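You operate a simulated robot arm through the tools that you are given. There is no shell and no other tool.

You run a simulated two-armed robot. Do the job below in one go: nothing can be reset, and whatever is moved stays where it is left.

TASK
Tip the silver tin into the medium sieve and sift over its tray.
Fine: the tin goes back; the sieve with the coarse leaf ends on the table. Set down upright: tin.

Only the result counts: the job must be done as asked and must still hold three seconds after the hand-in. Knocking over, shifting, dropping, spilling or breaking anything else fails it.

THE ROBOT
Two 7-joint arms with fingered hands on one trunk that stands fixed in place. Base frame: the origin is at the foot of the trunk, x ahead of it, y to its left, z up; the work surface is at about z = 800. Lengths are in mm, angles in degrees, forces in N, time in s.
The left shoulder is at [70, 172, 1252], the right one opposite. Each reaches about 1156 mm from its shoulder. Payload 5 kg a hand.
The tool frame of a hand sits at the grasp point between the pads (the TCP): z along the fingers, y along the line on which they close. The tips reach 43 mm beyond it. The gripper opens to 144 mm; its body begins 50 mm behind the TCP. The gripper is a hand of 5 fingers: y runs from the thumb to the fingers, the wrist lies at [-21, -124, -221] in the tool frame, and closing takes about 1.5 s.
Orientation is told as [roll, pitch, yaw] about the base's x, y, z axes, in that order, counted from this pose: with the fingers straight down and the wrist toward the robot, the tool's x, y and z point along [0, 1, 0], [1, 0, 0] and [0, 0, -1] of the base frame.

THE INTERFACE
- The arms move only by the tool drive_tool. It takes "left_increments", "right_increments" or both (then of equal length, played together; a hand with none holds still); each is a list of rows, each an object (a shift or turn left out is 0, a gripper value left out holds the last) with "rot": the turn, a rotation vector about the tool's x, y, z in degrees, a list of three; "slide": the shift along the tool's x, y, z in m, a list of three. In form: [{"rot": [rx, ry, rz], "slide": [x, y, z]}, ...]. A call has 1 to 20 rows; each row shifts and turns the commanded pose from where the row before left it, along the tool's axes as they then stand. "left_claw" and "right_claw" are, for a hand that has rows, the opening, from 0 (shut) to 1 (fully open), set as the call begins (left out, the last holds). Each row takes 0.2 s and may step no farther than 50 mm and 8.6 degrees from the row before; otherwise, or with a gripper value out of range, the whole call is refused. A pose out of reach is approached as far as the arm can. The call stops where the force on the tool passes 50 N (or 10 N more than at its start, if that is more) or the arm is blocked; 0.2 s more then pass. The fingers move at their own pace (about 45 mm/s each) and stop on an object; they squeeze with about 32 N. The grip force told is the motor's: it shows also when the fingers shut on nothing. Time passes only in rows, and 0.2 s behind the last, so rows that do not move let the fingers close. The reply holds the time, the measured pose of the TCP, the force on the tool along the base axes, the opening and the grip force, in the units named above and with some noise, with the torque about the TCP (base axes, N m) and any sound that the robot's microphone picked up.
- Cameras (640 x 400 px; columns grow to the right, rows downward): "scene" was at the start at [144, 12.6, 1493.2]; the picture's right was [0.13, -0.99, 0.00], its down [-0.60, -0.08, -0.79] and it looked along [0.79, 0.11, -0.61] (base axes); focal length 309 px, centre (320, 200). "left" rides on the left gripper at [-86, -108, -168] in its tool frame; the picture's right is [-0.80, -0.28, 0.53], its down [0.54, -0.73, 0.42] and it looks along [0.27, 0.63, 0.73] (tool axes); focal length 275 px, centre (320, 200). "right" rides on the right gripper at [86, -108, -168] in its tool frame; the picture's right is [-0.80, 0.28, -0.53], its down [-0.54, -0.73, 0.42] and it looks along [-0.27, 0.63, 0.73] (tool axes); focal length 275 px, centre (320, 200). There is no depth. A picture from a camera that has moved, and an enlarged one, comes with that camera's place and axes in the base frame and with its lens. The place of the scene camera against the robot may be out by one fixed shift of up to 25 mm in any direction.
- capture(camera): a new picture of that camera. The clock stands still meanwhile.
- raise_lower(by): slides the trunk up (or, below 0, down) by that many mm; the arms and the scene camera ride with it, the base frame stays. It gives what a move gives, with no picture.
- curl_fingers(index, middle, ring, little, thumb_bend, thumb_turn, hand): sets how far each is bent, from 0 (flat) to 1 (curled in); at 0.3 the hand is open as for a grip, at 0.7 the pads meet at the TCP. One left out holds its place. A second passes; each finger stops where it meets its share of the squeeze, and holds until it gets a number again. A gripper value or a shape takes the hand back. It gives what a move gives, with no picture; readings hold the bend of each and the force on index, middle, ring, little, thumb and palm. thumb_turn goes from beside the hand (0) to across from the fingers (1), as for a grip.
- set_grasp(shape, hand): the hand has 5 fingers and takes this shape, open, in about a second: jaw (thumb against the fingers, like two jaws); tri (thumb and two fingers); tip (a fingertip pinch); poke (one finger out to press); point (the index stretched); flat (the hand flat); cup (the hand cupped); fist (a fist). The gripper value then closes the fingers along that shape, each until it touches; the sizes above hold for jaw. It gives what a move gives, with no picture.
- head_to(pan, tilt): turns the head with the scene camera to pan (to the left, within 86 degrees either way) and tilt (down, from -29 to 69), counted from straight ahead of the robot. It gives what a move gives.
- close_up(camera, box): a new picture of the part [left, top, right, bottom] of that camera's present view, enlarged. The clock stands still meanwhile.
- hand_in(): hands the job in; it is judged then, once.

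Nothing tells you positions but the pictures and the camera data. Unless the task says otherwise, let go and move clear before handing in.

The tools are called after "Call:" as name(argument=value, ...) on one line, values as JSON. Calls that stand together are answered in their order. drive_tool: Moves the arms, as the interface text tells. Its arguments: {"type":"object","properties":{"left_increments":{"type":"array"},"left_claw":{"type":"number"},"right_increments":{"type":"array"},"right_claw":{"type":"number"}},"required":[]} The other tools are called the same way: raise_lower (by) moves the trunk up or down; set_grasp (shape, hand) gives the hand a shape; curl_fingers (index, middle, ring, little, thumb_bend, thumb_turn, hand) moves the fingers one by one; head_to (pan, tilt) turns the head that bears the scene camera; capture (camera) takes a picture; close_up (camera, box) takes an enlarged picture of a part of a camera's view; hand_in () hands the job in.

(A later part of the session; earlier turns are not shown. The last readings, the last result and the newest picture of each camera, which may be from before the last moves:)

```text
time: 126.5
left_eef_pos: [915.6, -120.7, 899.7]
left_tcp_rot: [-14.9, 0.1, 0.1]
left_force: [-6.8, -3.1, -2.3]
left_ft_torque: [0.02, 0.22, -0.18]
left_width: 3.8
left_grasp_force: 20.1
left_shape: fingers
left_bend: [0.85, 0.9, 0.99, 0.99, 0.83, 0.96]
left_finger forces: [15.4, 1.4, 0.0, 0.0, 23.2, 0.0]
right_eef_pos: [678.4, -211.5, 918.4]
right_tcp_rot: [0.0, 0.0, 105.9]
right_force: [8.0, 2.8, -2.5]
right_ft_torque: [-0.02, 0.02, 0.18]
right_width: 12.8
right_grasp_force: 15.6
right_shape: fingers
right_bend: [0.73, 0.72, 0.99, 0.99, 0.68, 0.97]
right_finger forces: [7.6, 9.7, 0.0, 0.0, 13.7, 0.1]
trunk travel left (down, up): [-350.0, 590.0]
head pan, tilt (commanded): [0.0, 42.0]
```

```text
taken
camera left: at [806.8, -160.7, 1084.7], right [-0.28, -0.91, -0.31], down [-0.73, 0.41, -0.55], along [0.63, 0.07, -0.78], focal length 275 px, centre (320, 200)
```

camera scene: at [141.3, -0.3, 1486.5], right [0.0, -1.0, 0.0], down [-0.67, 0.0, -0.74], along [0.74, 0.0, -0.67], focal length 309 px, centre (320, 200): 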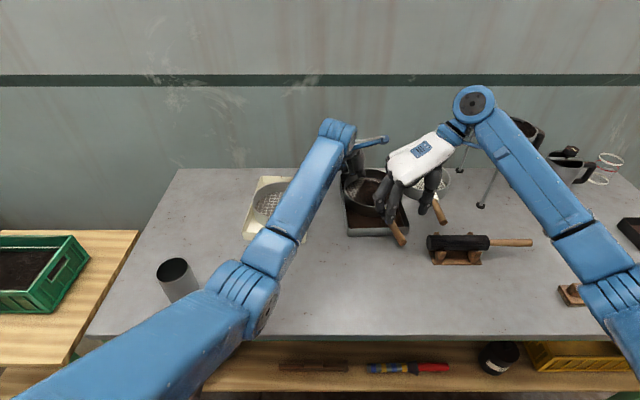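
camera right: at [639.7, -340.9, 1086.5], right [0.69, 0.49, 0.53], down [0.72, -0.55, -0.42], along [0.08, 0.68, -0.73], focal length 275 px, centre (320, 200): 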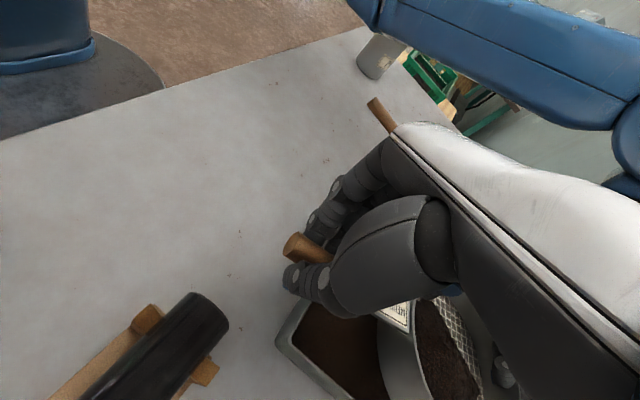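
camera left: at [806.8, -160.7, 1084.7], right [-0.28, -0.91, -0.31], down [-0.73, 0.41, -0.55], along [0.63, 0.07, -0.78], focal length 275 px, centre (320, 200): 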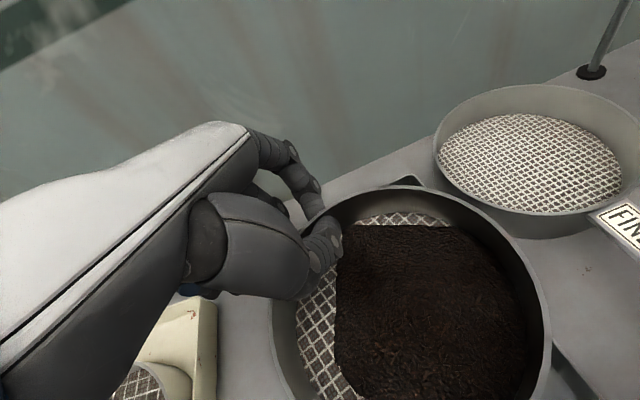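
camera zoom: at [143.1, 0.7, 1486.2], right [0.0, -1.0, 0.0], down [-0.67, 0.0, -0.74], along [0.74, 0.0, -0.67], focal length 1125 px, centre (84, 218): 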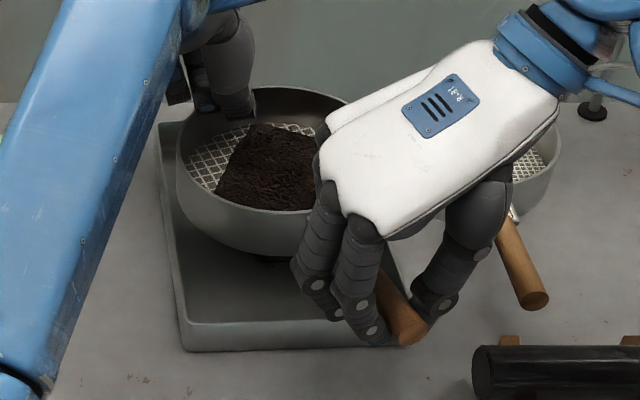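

The tray floor looks different now (grey rather than brown). I zoom in to understand what happened to the fines.

Call:
close_up(camera="scene", box=[350, 180, 410, 240])

Call:
close_up(camera="right", box=[240, 220, 520, 400])

Call:
close_up(camera="left", box=[260, 160, 620, 400])

```text
6.67 times, centred on (380, 210) of scene
camera zoom: at [143.1, 0.7, 1486.2], right [0.0, -1.0, 0.0], down [-0.67, 0.0, -0.74], along [0.74, 0.0, -0.67], focal length 2063 px, centre (-80, 133)
```

zoom: 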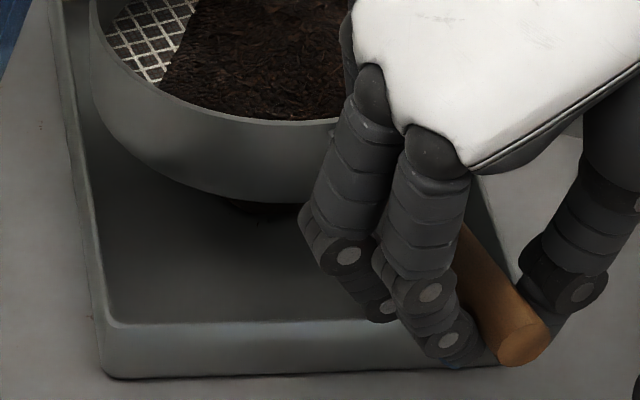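

```text
2.22 times, centred on (380, 310) of right
camera zoom: at [625.6, -340.6, 1085.8], right [0.69, 0.49, 0.53], down [0.72, -0.55, -0.42], along [0.08, 0.68, -0.73], focal length 612 px, centre (187, -44)
```

zoom: 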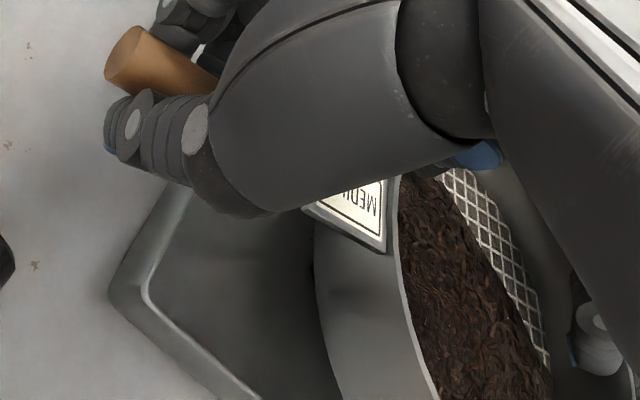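

```text
1.67 times, centred on (440, 280) of left
camera zoom: at [806.8, -160.7, 1084.7], right [-0.28, -0.91, -0.31], down [-0.73, 0.41, -0.55], along [0.63, 0.07, -0.78], focal length 459 px, centre (120, 67)
```

zoom: 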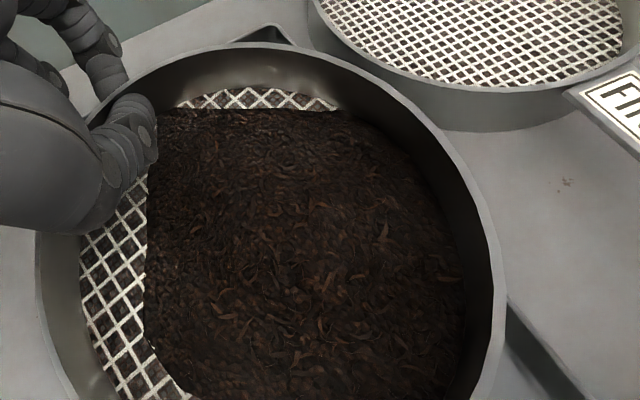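

The leaf has started to spread and there seems to be a dark heap under the sieve. I ease the tension a little and sift harder for a longer spell.

Call:
drive_tool(left_increments=[{"slide": [0, 0, 0]}, {"slide": [0, 0.012, 0]}, {"slide": [0, -0.024, 0]}, {"slide": [0, 0.024, 0]}, {"slide": [0, -0.024, 0]}, {"slide": [0, 0.024, 0]}, {"slide": [0, -0.024, 0]}, {"slide": [0, 0.024, 0]}, {"slide": [0, -0.024, 0]}, {"slide": [0, 0.024, 0]}, {"slide": [0, -0.024, 0]}, {"slide": [0, 0.024, 0]}, {"slide": [0, -0.024, 0]}, {"slide": [0, 0.024, 0]}, {"slide": [0, -0.024, 0]}, {"slide": [0, 0.024, 0]}, {"slide": [0, -0.024, 0]}, {"slide": [0, 0.012, 0]}, {"slide": [0, 0, 0]}, {"slide": [0, 0, 0]}], right_increments=[{"slide": [-0.001, -0.0003, 0]}, {"slide": [-0.01153, -0.00331, 0]}, {"slide": [0.02306, 0.00662, 0]}, {"slide": [-0.02306, -0.00662, 0]}, {"slide": [0.02306, 0.00662, 0]}, {"slide": [-0.02306, -0.00662, 0]}, {"slide": [0.02306, 0.00662, 0]}, {"slide": [-0.02306, -0.00662, 0]}, {"slide": [0.02306, 0.00662, 0]}, {"slide": [-0.02306, -0.00662, 0]}, {"slide": [0.02306, 0.00662, 0]}, {"slide": [-0.02306, -0.00662, 0]}, {"slide": [0.02306, 0.00662, 0]}, {"slide": [-0.02306, -0.00662, 0]}, {"slide": [0.02306, 0.00662, 0]}, {"slide": [-0.02306, -0.00662, 0]}, {"slide": [0.02306, 0.00662, 0]}, {"slide": [-0.01153, -0.00331, 0]}, {"slide": [0, 0, 0]}, {"slide": [0, 0, 0]}])

Call:
close_up(camera="scene", box=[330, 140, 440, 250])

Call:
close_up(camera="left", box=[260, 160, 620, 400])

Call:
close_up(camera="right", box=[240, 220, 520, 400])

```text
time: 130.7
left_eef_pos: [918.0, -104.2, 896.1]
left_tcp_rot: [-14.1, 0.0, 0.8]
left_force: [1.7, 0.1, -1.1]
left_ft_torque: [0.0, 0.13, 0.05]
left_width: 3.7
left_grasp_force: 19.9
left_shape: fingers
left_bend: [0.85, 0.9, 0.99, 0.99, 0.83, 0.96]
left_finger forces: [19.7, 0.8, 0.0, 0.0, 19.5, 0.0]
right_eef_pos: [677.4, -212.0, 919.0]
right_tcp_rot: [0.0, 0.0, 106.1]
right_force: [-2.5, -0.7, -1.7]
right_ft_torque: [0.03, 0.0, -0.01]
right_width: 1.6
right_grasp_force: 1.7
right_shape: fingers
right_bend: [0.73, 0.74, 0.99, 0.99, 0.71, 0.98]
right_finger forces: [0.1, 2.0, 0.1, 0.0, 0.6, 0.0]
trunk travel left (down, up): [-350.0, 590.0]
head pan, tilt (commanded): [0.0, 42.0]
```

```text
3.64 times, centred on (385, 195) of scene
camera zoom: at [141.2, 1.2, 1486.6], right [0.0, -1.0, 0.0], down [-0.67, 0.0, -0.74], along [0.74, 0.0, -0.67], focal length 1125 px, centre (84, 218)
```

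zoom: 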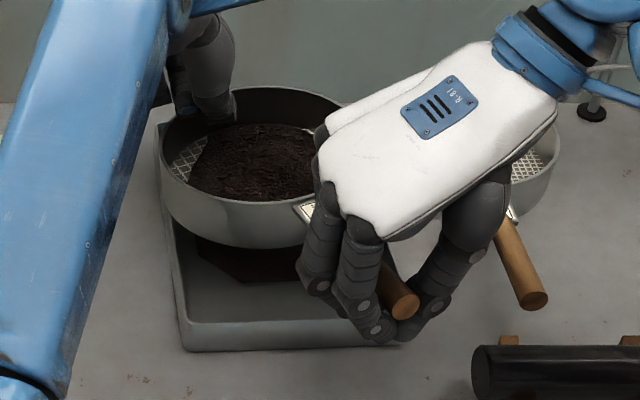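

```text
1.67 times, centred on (440, 280) of left
camera zoom: at [809.1, -148.3, 1080.0], right [-0.27, -0.91, -0.32], down [-0.73, 0.41, -0.54], along [0.63, 0.09, -0.78], focal length 459 px, centre (120, 67)
```

zoom: 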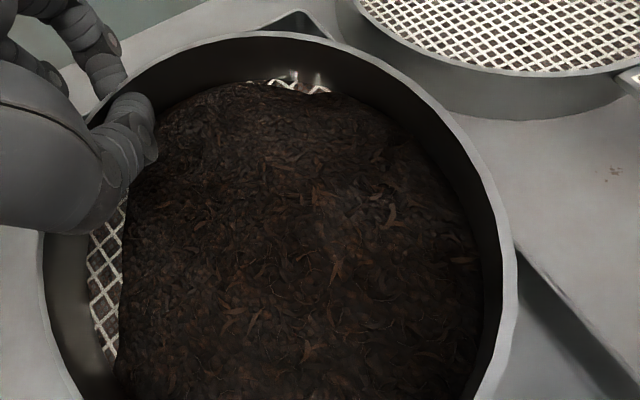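

```text
2.22 times, centred on (380, 310) of right
camera zoom: at [624.0, -339.8, 1085.8], right [0.69, 0.49, 0.53], down [0.72, -0.55, -0.42], along [0.08, 0.68, -0.73], focal length 612 px, centre (187, -44)
```

zoom: 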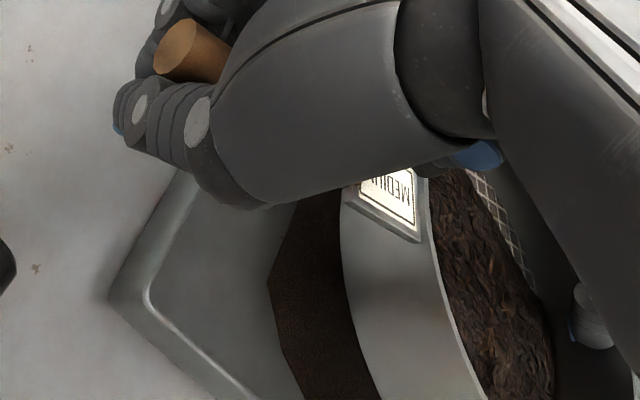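

Sifting works: a patch of fines is growing in the tray. The handle has slipped to rest on top of the right fingertips (still cradled), and the left arm has drifted sideways, so I check the overall picture before continuing.

Call:
capture(camera="scene")

Call:
drive_tool(left_increments=[{"slide": [0, 0, 0]}, {"slide": [0, 0, 0]}])

Call:
capture(camera="right")

```text
taken
camera scene: at [141.2, 1.2, 1486.6], right [0.0, -1.0, 0.0], down [-0.67, 0.0, -0.74], along [0.74, 0.0, -0.67], focal length 309 px, centre (320, 200)
```

scene: 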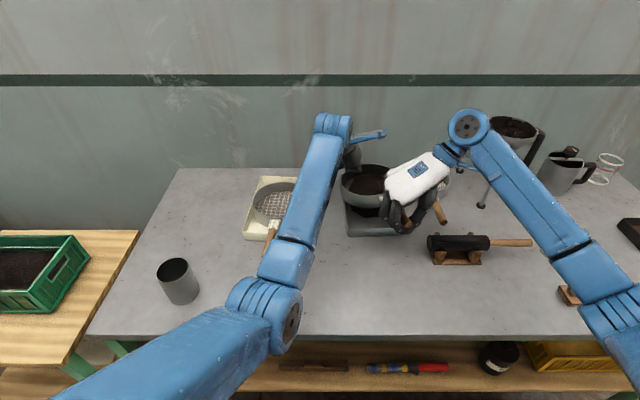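

```text
time: 131.3
left_eef_pos: [918.3, -104.6, 896.3]
left_tcp_rot: [-14.2, -0.1, 0.7]
left_force: [0.3, -0.3, -1.6]
left_ft_torque: [0.02, 0.15, -0.01]
left_width: 3.8
left_grasp_force: 19.9
left_shape: fingers
left_bend: [0.85, 0.9, 0.99, 0.99, 0.83, 0.96]
left_finger forces: [19.1, 0.6, 0.0, 0.0, 20.0, 0.0]
right_eef_pos: [678.4, -211.0, 919.0]
right_tcp_rot: [0.0, 0.0, 106.0]
right_force: [0.3, -0.3, -2.3]
right_ft_torque: [-0.04, 0.04, 0.03]
right_width: 1.6
right_grasp_force: 1.5
right_shape: fingers
right_bend: [0.73, 0.74, 0.99, 0.99, 0.71, 0.98]
right_finger forces: [0.0, 1.8, 0.0, 0.0, 0.6, 0.0]
trunk travel left (down, up): [-350.0, 590.0]
head pan, tilt (commanded): [0.0, 42.0]
```

```text
taken
camera right: at [624.9, -340.0, 1085.2], right [0.69, 0.49, 0.53], down [0.72, -0.55, -0.42], along [0.08, 0.68, -0.73], focal length 275 px, centre (320, 200)
```

right: 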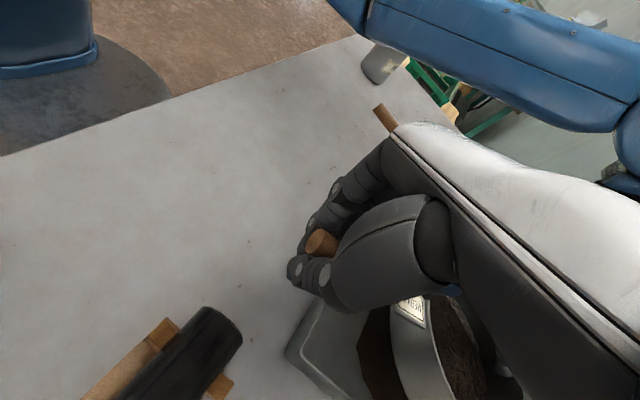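

The left elbow has sagged down near the table edge, which explains the drift. I raise the trunk 120 mm (both hands rise together with the sieve) to free it.

Call:
raise_lower(by=60)

Call:
capture(camera="scene")

Call:
capture(camera="left")

```text
time: 132.3
left_eef_pos: [919.3, -104.2, 957.9]
left_tcp_rot: [-14.3, -0.1, 0.9]
left_force: [-0.8, -0.6, -1.1]
left_ft_torque: [0.01, 0.13, -0.04]
left_width: 3.7
left_grasp_force: 19.7
left_shape: fingers
left_bend: [0.85, 0.9, 0.99, 0.99, 0.83, 0.96]
left_finger forces: [18.4, 0.5, 0.1, 0.0, 20.5, 0.0]
right_eef_pos: [677.9, -212.3, 977.0]
right_tcp_rot: [0.2, 0.0, 106.0]
right_force: [1.4, 0.3, -2.2]
right_ft_torque: [-0.02, 0.07, 0.01]
right_width: 1.4
right_grasp_force: 0.2
right_shape: fingers
right_bend: [0.73, 0.74, 0.99, 0.99, 0.71, 0.98]
right_finger forces: [0.0, 1.5, 0.1, 0.0, 0.5, 0.0]
trunk travel left (down, up): [-410.0, 530.0]
head pan, tilt (commanded): [0.0, 42.0]
```

```text
taken
camera scene: at [142.5, 0.7, 1546.3], right [0.0, -1.0, 0.0], down [-0.67, 0.0, -0.74], along [0.74, 0.0, -0.67], focal length 309 px, centre (320, 200)
```

scene: 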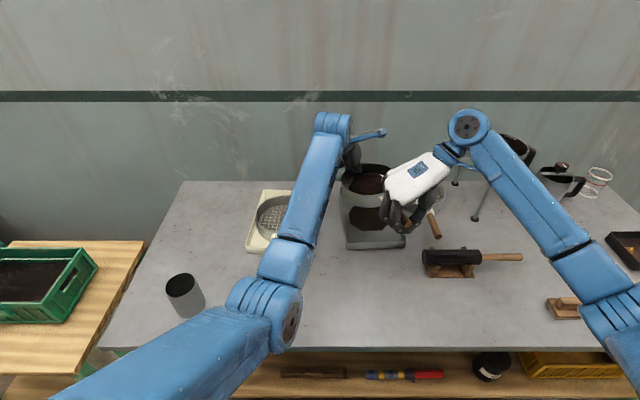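

```text
taken
camera left: at [811.1, -148.1, 1142.1], right [-0.27, -0.91, -0.32], down [-0.73, 0.41, -0.54], along [0.63, 0.09, -0.77], focal length 275 px, centre (320, 200)
```

left: 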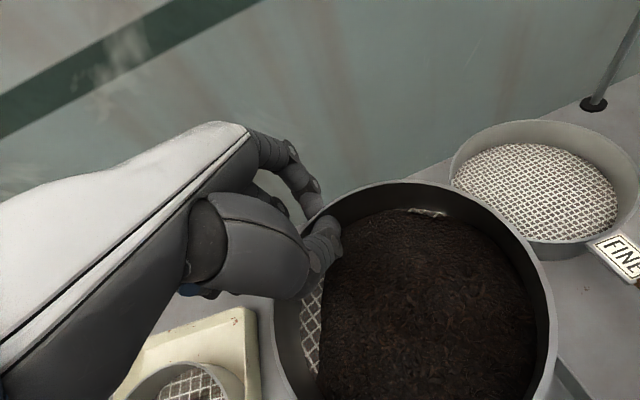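

Call:
close_up(camera="scene", box=[320, 150, 430, 260])

Call:
drive_tool(left_increments=[{"slide": [0, 0, 0]}, {"slide": [0, 0, 0]}])

```text
3.64 times, centred on (375, 205) of scene
camera zoom: at [142.5, 0.7, 1546.3], right [0.0, -1.0, 0.0], down [-0.67, 0.0, -0.74], along [0.74, 0.0, -0.67], focal length 1125 px, centre (120, 182)
```

zoom: 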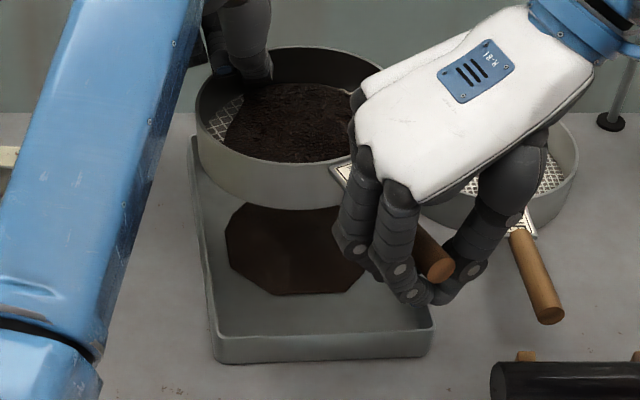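

```text
time: 132.9
left_eef_pos: [921.4, -105.6, 959.0]
left_tcp_rot: [-14.3, -0.2, 0.8]
left_force: [-2.3, -0.3, -2.0]
left_ft_torque: [0.02, 0.16, -0.03]
left_width: 3.9
left_grasp_force: 19.1
left_shape: fingers
left_bend: [0.85, 0.9, 0.99, 0.99, 0.83, 0.96]
left_finger forces: [18.4, 0.5, 0.0, 0.0, 20.5, 0.1]
right_eef_pos: [677.0, -211.4, 977.4]
right_tcp_rot: [0.1, -0.1, 106.1]
right_force: [1.0, 0.5, -1.8]
right_ft_torque: [0.0, 0.0, 0.02]
right_width: 1.3
right_grasp_force: 1.1
right_shape: fingers
right_bend: [0.73, 0.74, 0.99, 0.99, 0.71, 0.98]
right_finger forces: [0.1, 1.5, 0.1, 0.0, 0.5, 0.0]
trunk travel left (down, up): [-410.0, 530.0]
head pan, tilt (commanded): [0.0, 42.0]
```

Fines lie in a round patch centred in the tray, and trunk raising freed the elbow. I lower both hands 40 mm together and continue sifting.

Call:
drive_tool(left_increments=[{"slide": [0.0025, 0, 0.0097]}, {"slide": [0.0025, 0, 0.0097]}, {"slide": [0.0025, 0, 0.0097]}, {"slide": [0.0025, 0, 0.0097]}, {"slide": [0, 0, 0]}, {"slide": [0, 0, 0]}], right_increments=[{"slide": [0, 0, 0.01]}, {"slide": [0, 0, 0.01]}, {"slide": [0, 0, 0.01]}, {"slide": [0, 0, 0.01]}, {"slide": [0, 0, 0]}, {"slide": [0, 0, 0]}])

Call:
capture(camera="scene")

Call:
close_up(camera="scene", box=[320, 150, 430, 260])

```text
time: 134.3
left_eef_pos: [924.3, -103.4, 927.3]
left_tcp_rot: [-14.3, -0.7, 0.8]
left_force: [1.1, 0.6, -1.4]
left_ft_torque: [0.0, 0.12, -0.01]
left_width: 3.8
left_grasp_force: 19.4
left_shape: fingers
left_bend: [0.85, 0.9, 0.99, 0.99, 0.83, 0.96]
left_finger forces: [19.0, 0.3, 0.1, 0.1, 19.1, 0.0]
right_eef_pos: [678.1, -209.8, 939.4]
right_tcp_rot: [0.1, -0.1, 106.0]
right_force: [-1.5, -1.2, -1.4]
right_ft_torque: [-0.01, 0.04, 0.01]
right_width: 1.4
right_grasp_force: 1.4
right_shape: fingers
right_bend: [0.73, 0.74, 0.99, 0.99, 0.71, 0.98]
right_finger forces: [0.0, 1.7, 0.0, 0.0, 0.4, 0.0]
trunk travel left (down, up): [-410.0, 530.0]
head pan, tilt (commanded): [0.0, 42.0]
```

```text
taken
camera scene: at [142.3, 0.8, 1546.4], right [0.0, -1.0, 0.0], down [-0.67, 0.0, -0.74], along [0.74, 0.0, -0.67], focal length 309 px, centre (320, 200)
```

scene: 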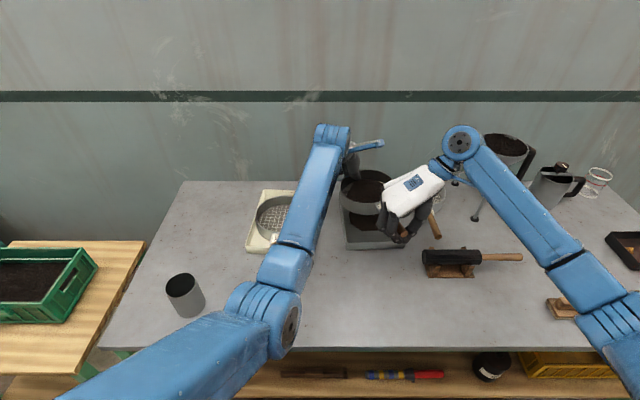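

```text
3.64 times, centred on (375, 205) of scene
camera zoom: at [142.3, 0.8, 1546.4], right [0.0, -1.0, 0.0], down [-0.67, 0.0, -0.74], along [0.74, 0.0, -0.67], focal length 1125 px, centre (120, 182)
```

zoom: 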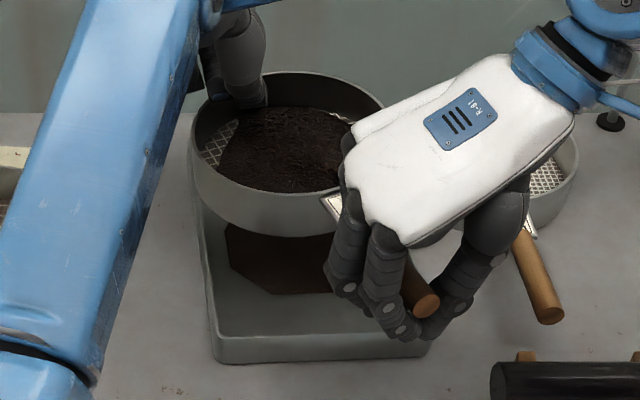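

The left arm is at a limit and holds the sieve ~15 mm left of the tray's centre. I shift both hands 30 mm toward me to see if that gives it back its sideways reach.

Call:
drive_tool(left_increments=[{"slide": [0, -0.01, 0]}, {"slide": [0, -0.01, 0]}, {"slide": [0, -0.01, 0]}, {"slide": [0, 0, 0]}, {"slide": [0, 0, 0]}], right_increments=[{"slide": [0.0096, 0.0028, 0]}, {"slide": [0.0096, 0.0028, 0]}, {"slide": [0.0096, 0.0028, 0]}, {"slide": [0, 0, 0]}, {"slide": [0, 0, 0]}])

Call:
capture(camera="scene")

```text
time: 135.7
left_eef_pos: [907.2, -80.0, 931.0]
left_tcp_rot: [-13.1, -1.6, 2.0]
left_force: [-0.6, 0.3, -2.3]
left_ft_torque: [-0.01, 0.13, 0.08]
left_width: 3.6
left_grasp_force: 18.3
left_shape: fingers
left_bend: [0.85, 0.9, 0.99, 0.99, 0.83, 0.96]
left_finger forces: [17.8, 0.3, 0.0, 0.1, 19.2, 0.0]
right_eef_pos: [645.9, -209.6, 938.5]
right_tcp_rot: [0.0, 0.0, 106.1]
right_force: [0.5, -0.1, -1.5]
right_ft_torque: [0.0, 0.02, -0.02]
right_width: 1.3
right_grasp_force: 0.7
right_shape: fingers
right_bend: [0.73, 0.74, 0.99, 0.99, 0.71, 0.98]
right_finger forces: [0.0, 1.3, 0.1, 0.0, 0.0, 0.0]
trunk travel left (down, up): [-410.0, 530.0]
head pan, tilt (commanded): [0.0, 42.0]
stopped in row 5 (left hand): the arm was blocked; the commanded pose is now the measured one
```

```text
taken
camera scene: at [142.2, 1.2, 1546.4], right [0.0, -1.0, 0.0], down [-0.67, 0.0, -0.74], along [0.74, 0.0, -0.67], focal length 309 px, centre (320, 200)
```

scene: 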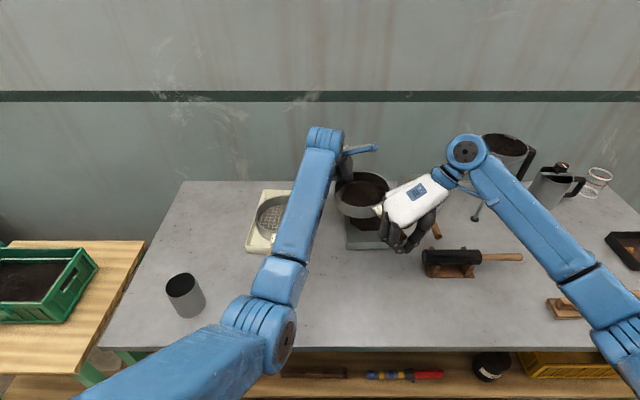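

The left arm is blocked closer in (elbow against the body), so I move both hands forward again instead, then right.

Call:
drive_tool(left_increments=[{"slide": [0, 0.01, 0]}, {"slide": [0, 0.01, 0]}, {"slide": [0, 0.01, 0]}, {"slide": [0, 0.005, 0]}, {"slide": [0, 0, 0]}, {"slide": [0, 0, 0]}], right_increments=[{"slide": [-0.0096, -0.0028, 0]}, {"slide": [-0.0096, -0.0028, 0]}, {"slide": [-0.0096, -0.0028, 0]}, {"slide": [-0.0048, -0.0014, 0]}, {"slide": [0, 0, 0]}, {"slide": [0, 0, 0]}])

Call:
capture(camera="scene")

Call:
close_up(camera="scene", box=[310, 150, 430, 260])

```text
time: 137.1
left_eef_pos: [940.9, -84.0, 932.1]
left_tcp_rot: [-13.4, -1.5, 1.8]
left_force: [0.3, -0.7, -2.2]
left_ft_torque: [0.02, 0.12, 0.02]
left_width: 3.4
left_grasp_force: 18.8
left_shape: fingers
left_bend: [0.85, 0.9, 0.99, 0.99, 0.83, 0.96]
left_finger forces: [18.0, 0.2, 0.0, 0.0, 19.6, 0.0]
right_eef_pos: [680.4, -209.5, 936.2]
right_tcp_rot: [0.1, 0.0, 106.1]
right_force: [-0.1, 0.7, -1.6]
right_ft_torque: [0.02, 0.01, 0.01]
right_width: 1.3
right_grasp_force: 1.1
right_shape: fingers
right_bend: [0.73, 0.74, 0.99, 0.99, 0.71, 0.98]
right_finger forces: [0.0, 1.2, 0.0, 0.0, 0.8, 0.0]
trunk travel left (down, up): [-410.0, 530.0]
head pan, tilt (commanded): [0.0, 42.0]
```

```text
taken
camera scene: at [142.5, 0.9, 1546.4], right [0.0, -1.0, 0.0], down [-0.67, 0.0, -0.74], along [0.74, 0.0, -0.67], focal length 309 px, centre (320, 200)
```

scene: 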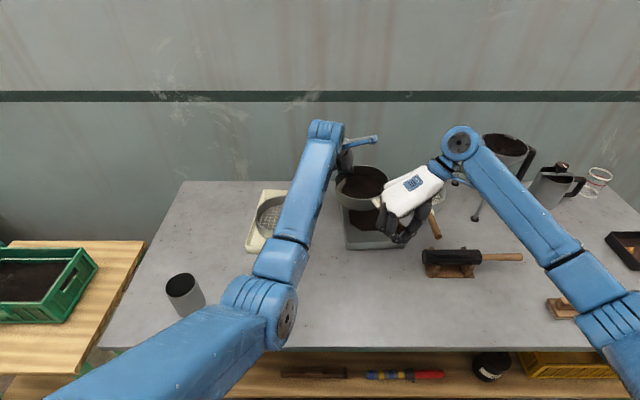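

```text
3.64 times, centred on (370, 205) of scene
camera zoom: at [142.5, 0.9, 1546.4], right [0.0, -1.0, 0.0], down [-0.67, 0.0, -0.74], along [0.74, 0.0, -0.67], focal length 1125 px, centre (138, 182)
```

zoom: 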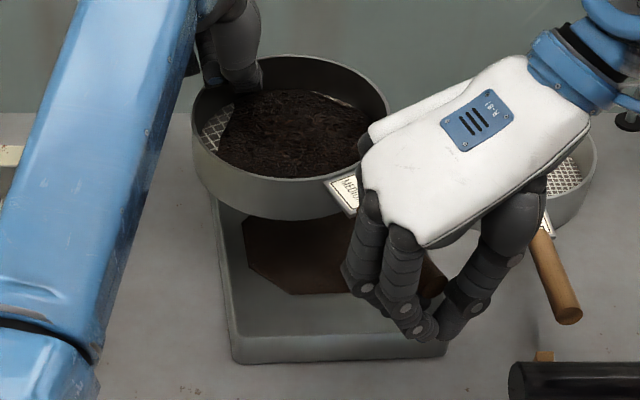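

Call:
drive_tool(left_increments=[{"slide": [-0.0078, 0, 0.0019]}, {"slide": [-0.0078, 0, 0.0019]}, {"slide": [-0.0078, 0, 0.0019]}, {"slide": [0, 0, 0]}, {"slide": [0, 0, 0]}], right_increments=[{"slide": [0.0022, -0.0077, 0]}, {"slide": [0.0022, -0.0077, 0]}, {"slide": [0.0022, -0.0077, 0]}, {"slide": [0, 0, 0]}, {"slide": [0, 0, 0]}])

Call:
capture(camera="scene")

```text
time: 138.3
left_eef_pos: [941.3, -103.3, 930.1]
left_tcp_rot: [-13.2, -1.4, 1.9]
left_force: [0.2, -0.4, -2.1]
left_ft_torque: [0.03, 0.15, 0.0]
left_width: 4.1
left_grasp_force: 19.2
left_shape: fingers
left_bend: [0.85, 0.9, 0.99, 0.99, 0.83, 0.96]
left_finger forces: [17.8, 0.5, 0.0, 0.0, 19.8, 0.0]
right_eef_pos: [679.2, -233.6, 936.9]
right_tcp_rot: [0.0, 0.0, 106.2]
right_force: [1.2, 0.8, -1.2]
right_ft_torque: [0.01, 0.01, 0.0]
right_width: 1.4
right_grasp_force: 0.1
right_shape: fingers
right_bend: [0.73, 0.74, 0.99, 0.99, 0.71, 0.98]
right_finger forces: [0.1, 1.2, 0.0, 0.0, 0.1, 0.0]
trunk travel left (down, up): [-410.0, 530.0]
head pan, tilt (commanded): [0.0, 42.0]
```

```text
taken
camera scene: at [142.2, 0.6, 1546.4], right [0.0, -1.0, 0.0], down [-0.67, 0.0, -0.74], along [0.74, 0.0, -0.67], focal length 309 px, centre (320, 200)
```

scene: 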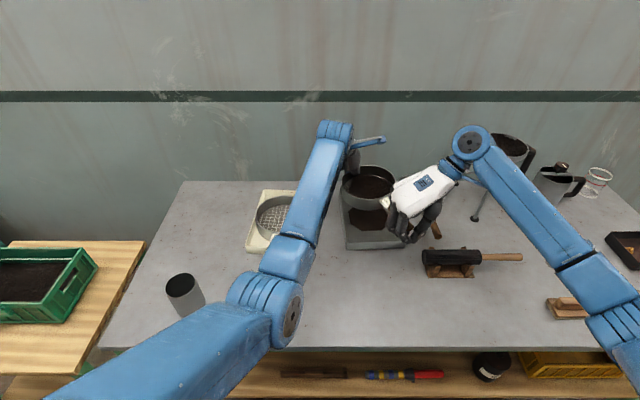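

Call:
close_up(camera="scene", box=[310, 150, 430, 260])

Call:
capture(camera="left")

Call:
capture(camera="right")

```text
3.64 times, centred on (370, 205) of scene
camera zoom: at [142.2, 0.6, 1546.4], right [0.0, -1.0, 0.0], down [-0.67, 0.0, -0.74], along [0.74, 0.0, -0.67], focal length 1125 px, centre (138, 182)
```

zoom: 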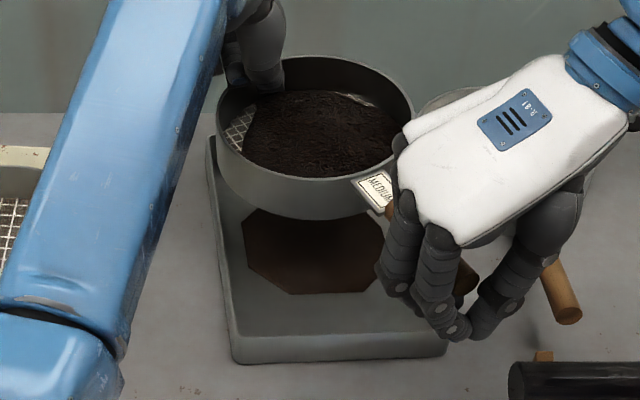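

```text
taken
camera left: at [829.9, -153.6, 1110.9], right [-0.24, -0.91, -0.35], down [-0.73, 0.41, -0.55], along [0.64, 0.12, -0.76], focal length 275 px, centre (320, 200)
```

left: 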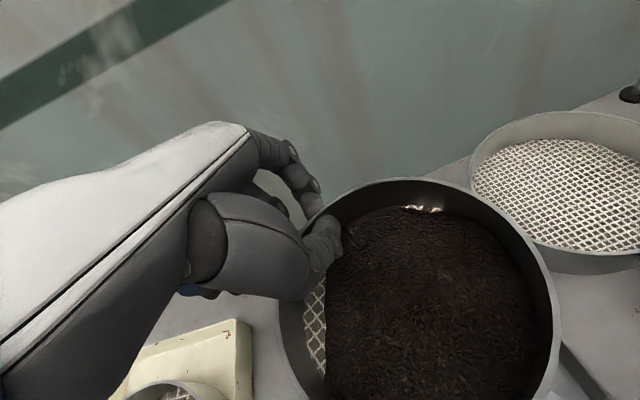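

```text
taken
camera right: at [627.8, -363.1, 1104.1], right [0.69, 0.49, 0.53], down [0.72, -0.55, -0.42], along [0.08, 0.68, -0.73], focal length 275 px, centre (320, 200)
```

right: 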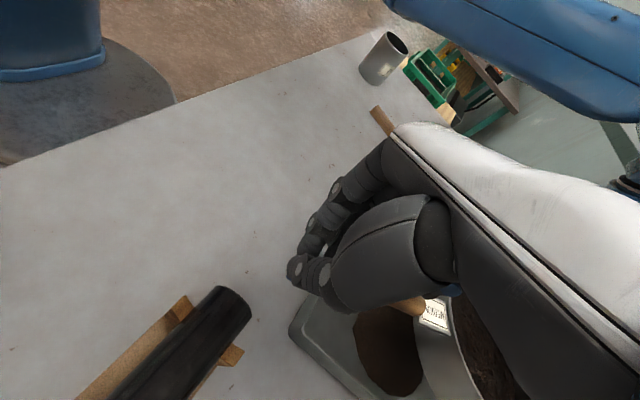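

The handle has slid forward in the right-hand cradle and is barely overlapped. I move the right hand 22 mm along the handle toward the sieve to secure it.

Call:
drive_tool(right_increments=[{"slide": [-0.007, 0, 0]}, {"slide": [-0.008, 0, 0]}, {"slide": [-0.008, 0, 0]}, {"slide": [0, 0, 0]}])

Call:
close_up(camera="right", box=[260, 200, 480, 400])

Call:
close_up(camera="scene", box=[310, 150, 430, 260])

```text
time: 139.3
left_eef_pos: [943.7, -103.4, 931.6]
left_tcp_rot: [-13.3, -1.6, 2.1]
left_force: [21.1, 9.1, -2.2]
left_ft_torque: [0.14, -0.1, 0.67]
left_width: 3.8
left_grasp_force: 19.7
left_shape: fingers
left_bend: [0.85, 0.9, 0.99, 0.99, 0.85, 0.97]
left_finger forces: [29.6, 0.0, 0.0, 0.0, 8.8, 0.0]
right_eef_pos: [701.8, -227.4, 937.1]
right_tcp_rot: [0.2, 0.0, 106.2]
right_force: [-21.6, -9.7, -0.3]
right_ft_torque: [-0.05, 0.12, -0.22]
right_width: 3.0
right_grasp_force: 8.6
right_shape: fingers
right_bend: [0.74, 0.74, 0.99, 0.99, 0.72, 0.93]
right_finger forces: [0.0, 2.9, 0.1, 0.0, 14.3, 0.0]
trunk travel left (down, up): [-410.0, 530.0]
head pan, tilt (commanded): [0.0, 42.0]
```

```text
2.00 times, centred on (370, 300) of right
camera zoom: at [650.3, -355.8, 1103.8], right [0.69, 0.49, 0.53], down [0.72, -0.55, -0.42], along [0.08, 0.68, -0.73], focal length 551 px, centre (220, 0)
```

zoom: 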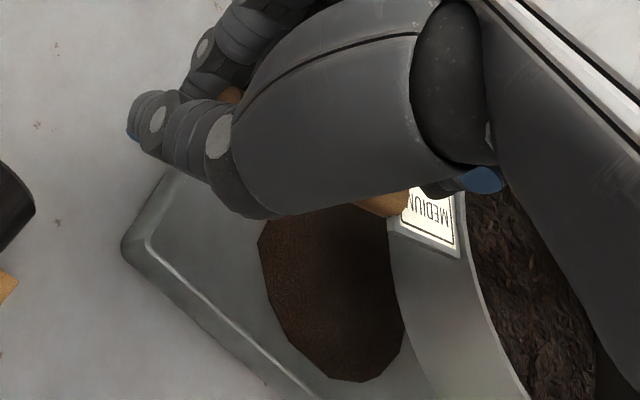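

```text
3.64 times, centred on (370, 205) of scene
camera zoom: at [142.1, 0.6, 1546.4], right [0.0, -1.0, 0.0], down [-0.67, 0.0, -0.74], along [0.74, 0.0, -0.67], focal length 1125 px, centre (138, 182)
```

zoom: 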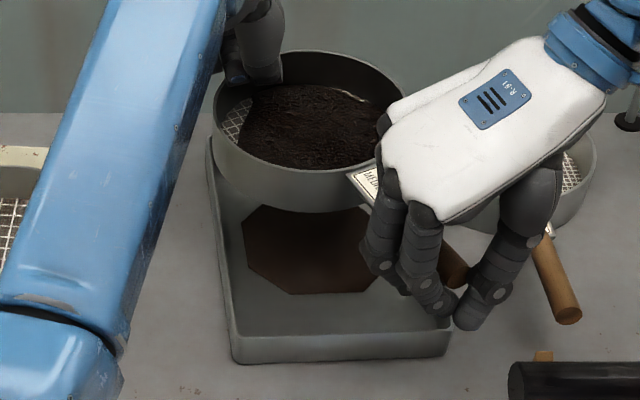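

Call:
drive_tool(right_increments=[{"slide": [0.004, 0, 0]}, {"slide": [0.004, 0, 0]}, {"slide": [0, 0, 0]}, {"slide": [0, 0, 0]}])

Call:
close_up(camera="right", box=[260, 200, 480, 400])

Call:
close_up(camera="scene", box=[310, 150, 430, 260])

```text
time: 140.3
left_eef_pos: [941.4, -104.6, 931.5]
left_tcp_rot: [-13.3, -1.5, 2.0]
left_force: [3.0, 1.9, -2.3]
left_ft_torque: [0.05, 0.0, 0.08]
left_width: 3.2
left_grasp_force: 19.5
left_shape: fingers
left_bend: [0.85, 0.9, 0.99, 0.99, 0.85, 0.96]
left_finger forces: [21.0, 0.0, 0.1, 0.1, 18.8, 0.0]
right_eef_pos: [696.2, -230.0, 937.9]
right_tcp_rot: [0.0, -0.1, 106.0]
right_force: [-3.9, -1.2, 0.7]
right_ft_torque: [0.01, 0.01, -0.01]
right_width: 1.2
right_grasp_force: 2.8
right_shape: fingers
right_bend: [0.74, 0.74, 0.99, 0.99, 0.72, 0.94]
right_finger forces: [0.0, 2.2, 0.0, 0.0, 3.8, 0.0]
trunk travel left (down, up): [-410.0, 530.0]
head pan, tilt (commanded): [0.0, 42.0]
```

```text
2.00 times, centred on (370, 300) of right
camera zoom: at [642.8, -357.5, 1104.6], right [0.69, 0.49, 0.53], down [0.72, -0.55, -0.42], along [0.08, 0.68, -0.73], focal length 551 px, centre (220, 0)
```

zoom: 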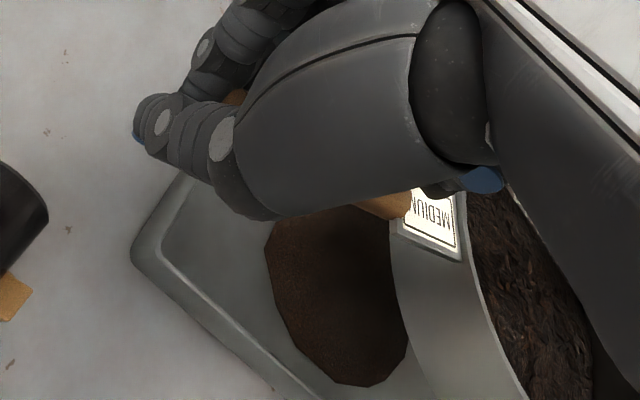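

```text
3.64 times, centred on (370, 205) of scene
camera zoom: at [142.2, 0.7, 1546.4], right [0.0, -1.0, 0.0], down [-0.67, 0.0, -0.74], along [0.74, 0.0, -0.67], focal length 1125 px, centre (138, 182)
```

zoom: 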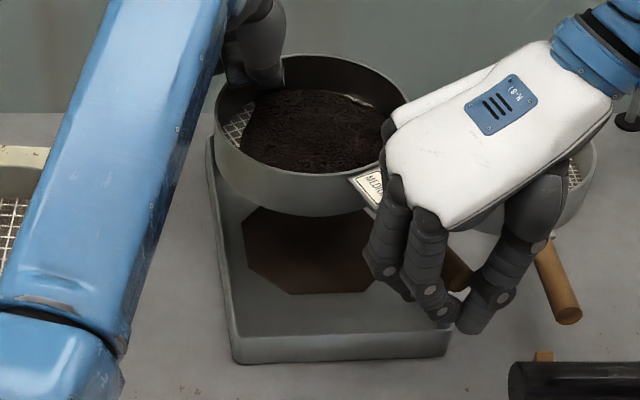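

Call:
drive_tool(right_increments=[{"slide": [0.002, 0, -0.003]}, {"slide": [0, 0, -0.003]}, {"slide": [0, 0, 0]}, {"slide": [0, 0, 0]}])

Call:
close_up(camera="left", box=[260, 160, 620, 400])

```text
time: 141.3
left_eef_pos: [941.7, -104.3, 929.8]
left_tcp_rot: [-13.2, -1.6, 2.1]
left_force: [-0.3, -0.4, -2.4]
left_ft_torque: [0.05, 0.11, -0.04]
left_width: 3.0
left_grasp_force: 20.6
left_shape: fingers
left_bend: [0.85, 0.9, 0.99, 0.99, 0.85, 0.96]
left_finger forces: [19.8, 0.0, 0.0, 0.1, 21.0, 0.1]
right_eef_pos: [692.0, -228.6, 944.4]
right_tcp_rot: [0.1, 0.0, 106.1]
right_force: [1.0, 0.1, -0.5]
right_ft_torque: [-0.05, 0.03, 0.01]
right_width: 0.8
right_grasp_force: 2.1
right_shape: fingers
right_bend: [0.74, 0.74, 0.99, 0.99, 0.72, 0.94]
right_finger forces: [0.1, 2.7, 0.0, 0.0, 1.7, 0.1]
trunk travel left (down, up): [-410.0, 530.0]
head pan, tilt (commanded): [0.0, 42.0]
```

```text
1.67 times, centred on (440, 280) of left
camera zoom: at [829.7, -153.6, 1110.8], right [-0.24, -0.91, -0.34], down [-0.73, 0.41, -0.55], along [0.64, 0.11, -0.76], focal length 459 px, centre (120, 67)
```

zoom: 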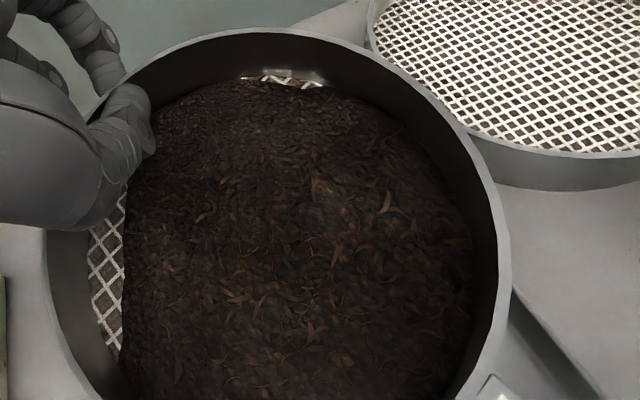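

Call:
drive_tool(left_increments=[{"slide": [-0.005, 0, 0.0012]}, {"slide": [-0.005, 0, 0.0012]}, {"slide": [0, 0, 0]}, {"slide": [0, 0, 0]}], right_increments=[{"slide": [0.0014, -0.0048, 0]}, {"slide": [0.0014, -0.0048, 0]}, {"slide": [0, 0, 0]}, {"slide": [0, 0, 0]}])

Call:
close_up(camera="scene", box=[310, 150, 430, 260])

```text
time: 142.3
left_eef_pos: [943.5, -106.5, 927.6]
left_tcp_rot: [-12.9, -1.5, 2.4]
left_force: [-0.5, -0.3, -2.5]
left_ft_torque: [0.01, 0.14, -0.02]
left_width: 3.2
left_grasp_force: 20.6
left_shape: fingers
left_bend: [0.85, 0.9, 0.99, 0.99, 0.85, 0.96]
left_finger forces: [19.6, 0.3, 0.0, 0.0, 20.9, 0.0]
right_eef_pos: [693.4, -239.3, 943.3]
right_tcp_rot: [0.1, 0.0, 106.2]
right_force: [0.6, -0.4, -1.7]
right_ft_torque: [0.0, 0.0, -0.02]
right_width: 0.5
right_grasp_force: 0.6
right_shape: fingers
right_bend: [0.74, 0.74, 0.99, 0.99, 0.72, 0.94]
right_finger forces: [0.0, 1.1, 0.0, 0.1, 0.0, 0.0]
trunk travel left (down, up): [-410.0, 530.0]
head pan, tilt (commanded): [0.0, 42.0]
```

```text
3.64 times, centred on (370, 205) of scene
camera zoom: at [142.3, 0.6, 1546.4], right [0.0, -1.0, 0.0], down [-0.67, 0.0, -0.74], along [0.74, 0.0, -0.67], focal length 1125 px, centre (138, 182)
```

zoom: 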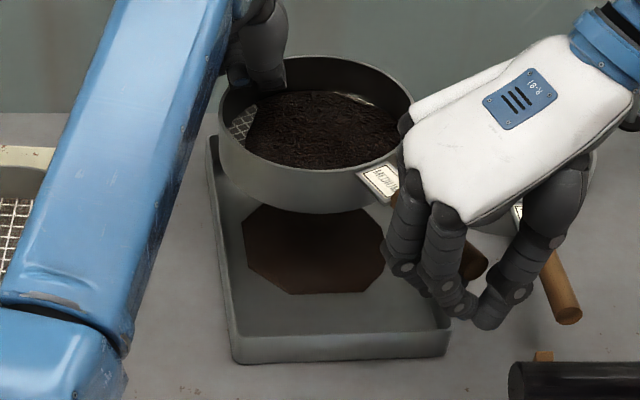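

Sieve is now over the tray within its walls. I sift again with short strokes.

Call:
drive_tool(left_increments=[{"slide": [0, -0.01, 0]}, {"slide": [0, 0.02, 0]}, {"slide": [0, -0.02, 0]}, {"slide": [0, 0.02, 0]}, {"slide": [0, -0.02, 0]}, {"slide": [0, 0.02, 0]}, {"slide": [0, -0.02, 0]}, {"slide": [0, 0.02, 0]}, {"slide": [0, -0.02, 0]}, {"slide": [0, 0.02, 0]}, {"slide": [0, -0.02, 0]}, {"slide": [0, 0.01, 0]}, {"slide": [0, 0, 0]}], right_increments=[{"slide": [0.0096, 0.0028, 0]}, {"slide": [-0.0192, -0.0055, 0]}, {"slide": [0.0192, 0.0055, 0]}, {"slide": [-0.0192, -0.0055, 0]}, {"slide": [0.0192, 0.0055, 0]}, {"slide": [-0.0192, -0.0055, 0]}, {"slide": [0.0192, 0.0055, 0]}, {"slide": [-0.0192, -0.0055, 0]}, {"slide": [0.0192, 0.0055, 0]}, {"slide": [-0.0192, -0.0055, 0]}, {"slide": [0.0192, 0.0055, 0]}, {"slide": [-0.0096, -0.0028, 0]}, {"slide": [0, 0, 0]}])

Call:
close_up(camera="scene", box=[310, 150, 430, 260])

Call:
close_up(camera="left", box=[260, 160, 620, 400])

Call:
close_up(camera="right", box=[260, 200, 480, 400])

```text
time: 145.3
left_eef_pos: [951.9, -88.1, 925.8]
left_tcp_rot: [-12.0, -1.7, 3.2]
left_force: [-0.3, 0.6, -2.7]
left_ft_torque: [0.06, 0.01, -0.02]
left_width: 3.7
left_grasp_force: 18.9
left_shape: fingers
left_bend: [0.85, 0.9, 0.99, 0.99, 0.84, 0.97]
left_finger forces: [17.7, 0.0, 0.1, 0.0, 19.8, 0.0]
right_eef_pos: [693.9, -239.0, 943.8]
right_tcp_rot: [-0.1, -0.1, 105.9]
right_force: [-1.4, -0.3, -0.7]
right_ft_torque: [0.0, -0.03, 0.0]
right_width: 0.7
right_grasp_force: 0.1
right_shape: fingers
right_bend: [0.74, 0.74, 0.99, 0.99, 0.72, 0.94]
right_finger forces: [0.0, 0.0, 0.0, 0.0, 0.0, 0.1]
trunk travel left (down, up): [-410.0, 530.0]
head pan, tilt (commanded): [0.0, 42.0]
stopped in row 13 (left hand): the arm was blocked; the commanded pose is now the measured one
```

```text
3.64 times, centred on (370, 205) of scene
camera zoom: at [141.1, 1.3, 1546.6], right [0.0, -1.0, 0.0], down [-0.67, 0.0, -0.74], along [0.74, 0.0, -0.67], focal length 1125 px, centre (138, 182)
```

zoom: 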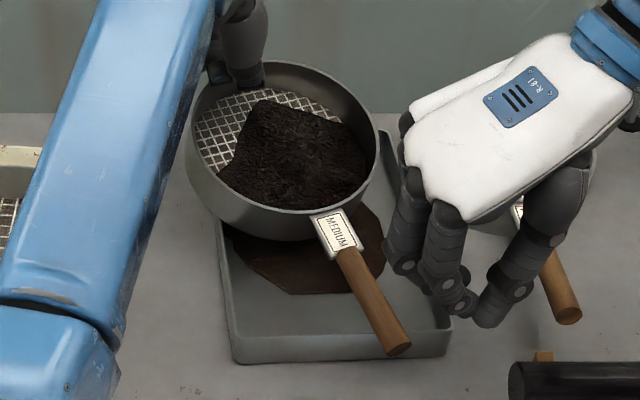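

```text
1.67 times, centred on (440, 280) of left
camera zoom: at [839.9, -143.6, 1105.2], right [-0.22, -0.9, -0.36], down [-0.73, 0.4, -0.55], along [0.64, 0.15, -0.75], focal length 459 px, centre (120, 67)
```

zoom: 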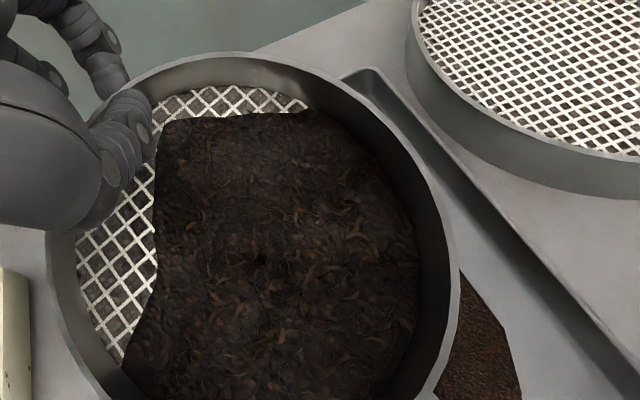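

```text
2.00 times, centred on (370, 300) of right
camera zoom: at [641.4, -368.4, 1112.3], right [0.69, 0.49, 0.53], down [0.72, -0.55, -0.42], along [0.08, 0.68, -0.73], focal length 551 px, centre (220, 0)
```

zoom: 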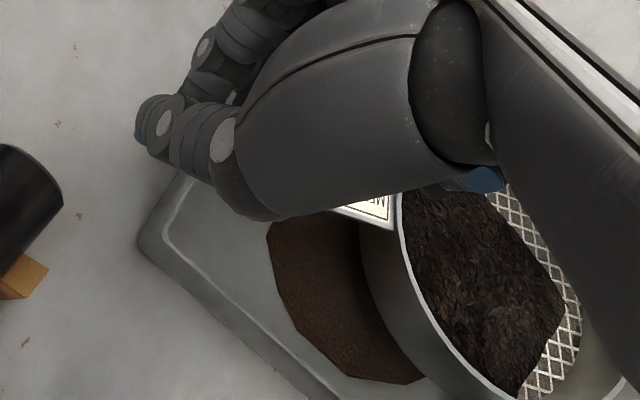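

The handle slipped out of the right hand's cradle; the sieve now hangs from the left pinch with its handle resting on the tray's front wall, leaf still inside. I go back for the handle with the right hand, this time for a proper centred pinch.

Call:
curl_fingers(hand="right", index=0.5, middle=0.5, thumb_bend=0.5)

Call:
drive_tool(right_increments=[{"slide": [0, 0, -0.02]}, {"rot": [0, 0, -7.5]}, {"slide": [-0.024, 0.01, 0]}, {"slide": [-0.024, 0.01, 0]}, {"slide": [-0.024, 0.01, 0]}, {"slide": [0, 0, 0]}])

Call:
capture(camera="right")

Call:
close_up(camera="scene", box=[310, 140, 430, 260])

Call:
close_up(camera="left", box=[260, 160, 620, 400])

```text
time: 146.3
left_eef_pos: [951.2, -89.4, 925.0]
left_tcp_rot: [-11.9, -1.7, 3.2]
left_force: [-0.5, 0.1, -2.7]
left_ft_torque: [0.02, 0.03, -0.01]
left_width: 3.7
left_grasp_force: 18.0
left_shape: fingers
left_bend: [0.85, 0.9, 0.99, 0.99, 0.84, 0.97]
left_finger forces: [17.9, 0.1, 0.1, 0.0, 19.4, 0.1]
right_eef_pos: [693.7, -240.7, 944.3]
right_tcp_rot: [0.2, 0.0, 106.1]
right_force: [-0.3, 0.8, -0.2]
right_ft_torque: [-0.03, 0.0, -0.02]
right_width: 78.0
right_grasp_force: 0.0
right_shape: fingers
right_bend: [0.5, 0.5, 0.99, 0.99, 0.5, 0.97]
right_finger forces: [0.0, 0.1, 0.0, 0.0, 0.0, 0.0]
trunk travel left (down, up): [-410.0, 530.0]
head pan, tilt (commanded): [0.0, 42.0]
```

```text
time: 147.7
left_eef_pos: [951.0, -89.8, 924.8]
left_tcp_rot: [-12.1, -1.7, 3.1]
left_force: [0.0, -1.1, -2.9]
left_ft_torque: [0.08, 0.0, -0.02]
left_width: 3.5
left_grasp_force: 18.3
left_shape: fingers
left_bend: [0.85, 0.9, 0.99, 0.99, 0.84, 0.97]
left_finger forces: [17.8, 0.0, 0.0, 0.0, 19.4, 0.0]
right_eef_pos: [748.0, -185.0, 965.3]
right_tcp_rot: [0.0, 0.0, 113.6]
right_force: [-0.7, 0.1, -0.3]
right_ft_torque: [0.0, -0.02, -0.01]
right_width: 78.0
right_grasp_force: 0.0
right_shape: fingers
right_bend: [0.5, 0.5, 0.99, 0.99, 0.5, 0.97]
right_finger forces: [0.0, 0.0, 0.0, 0.0, 0.1, 0.0]
trunk travel left (down, up): [-410.0, 530.0]
head pan, tilt (commanded): [0.0, 42.0]
```

```text
taken
camera right: at [711.6, -320.3, 1131.7], right [0.62, 0.58, 0.53], down [0.79, -0.45, -0.42], along [-0.01, 0.68, -0.73], focal length 275 px, centre (320, 200)
```

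right: 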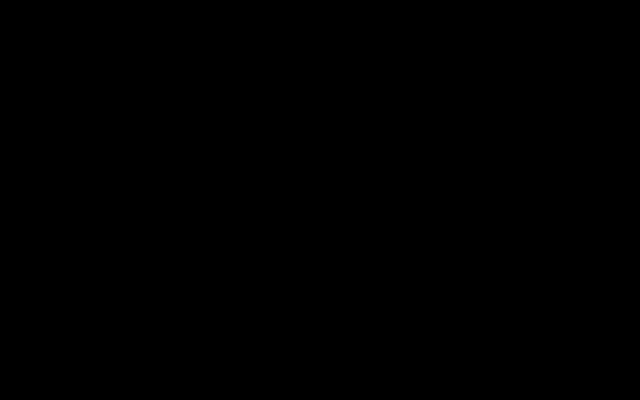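

```text
3.33 times, centred on (370, 200) of scene
camera zoom: at [141.6, -0.1, 1546.5], right [0.0, -1.0, 0.0], down [-0.67, 0.0, -0.74], along [0.74, 0.0, -0.67], focal length 1032 px, centre (153, 200)
```

zoom: 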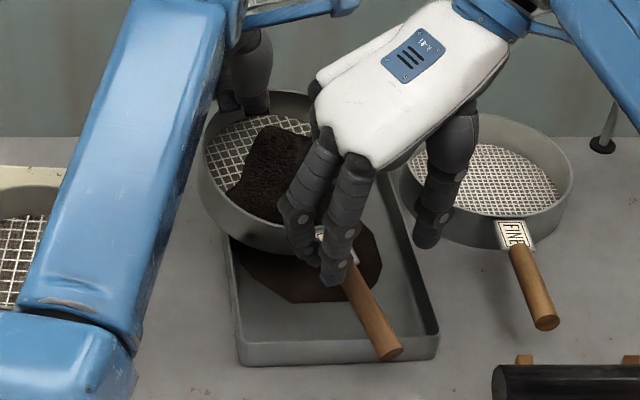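

```text
1.67 times, centred on (440, 280) of left
camera zoom: at [839.7, -145.3, 1104.3], right [-0.22, -0.9, -0.37], down [-0.73, 0.4, -0.55], along [0.64, 0.15, -0.75], focal length 459 px, centre (120, 67)
```

zoom: 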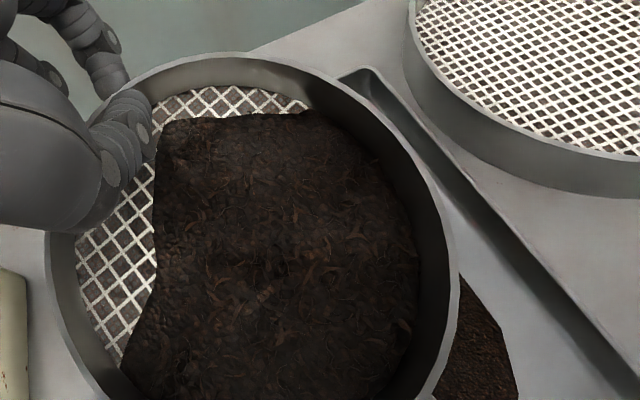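

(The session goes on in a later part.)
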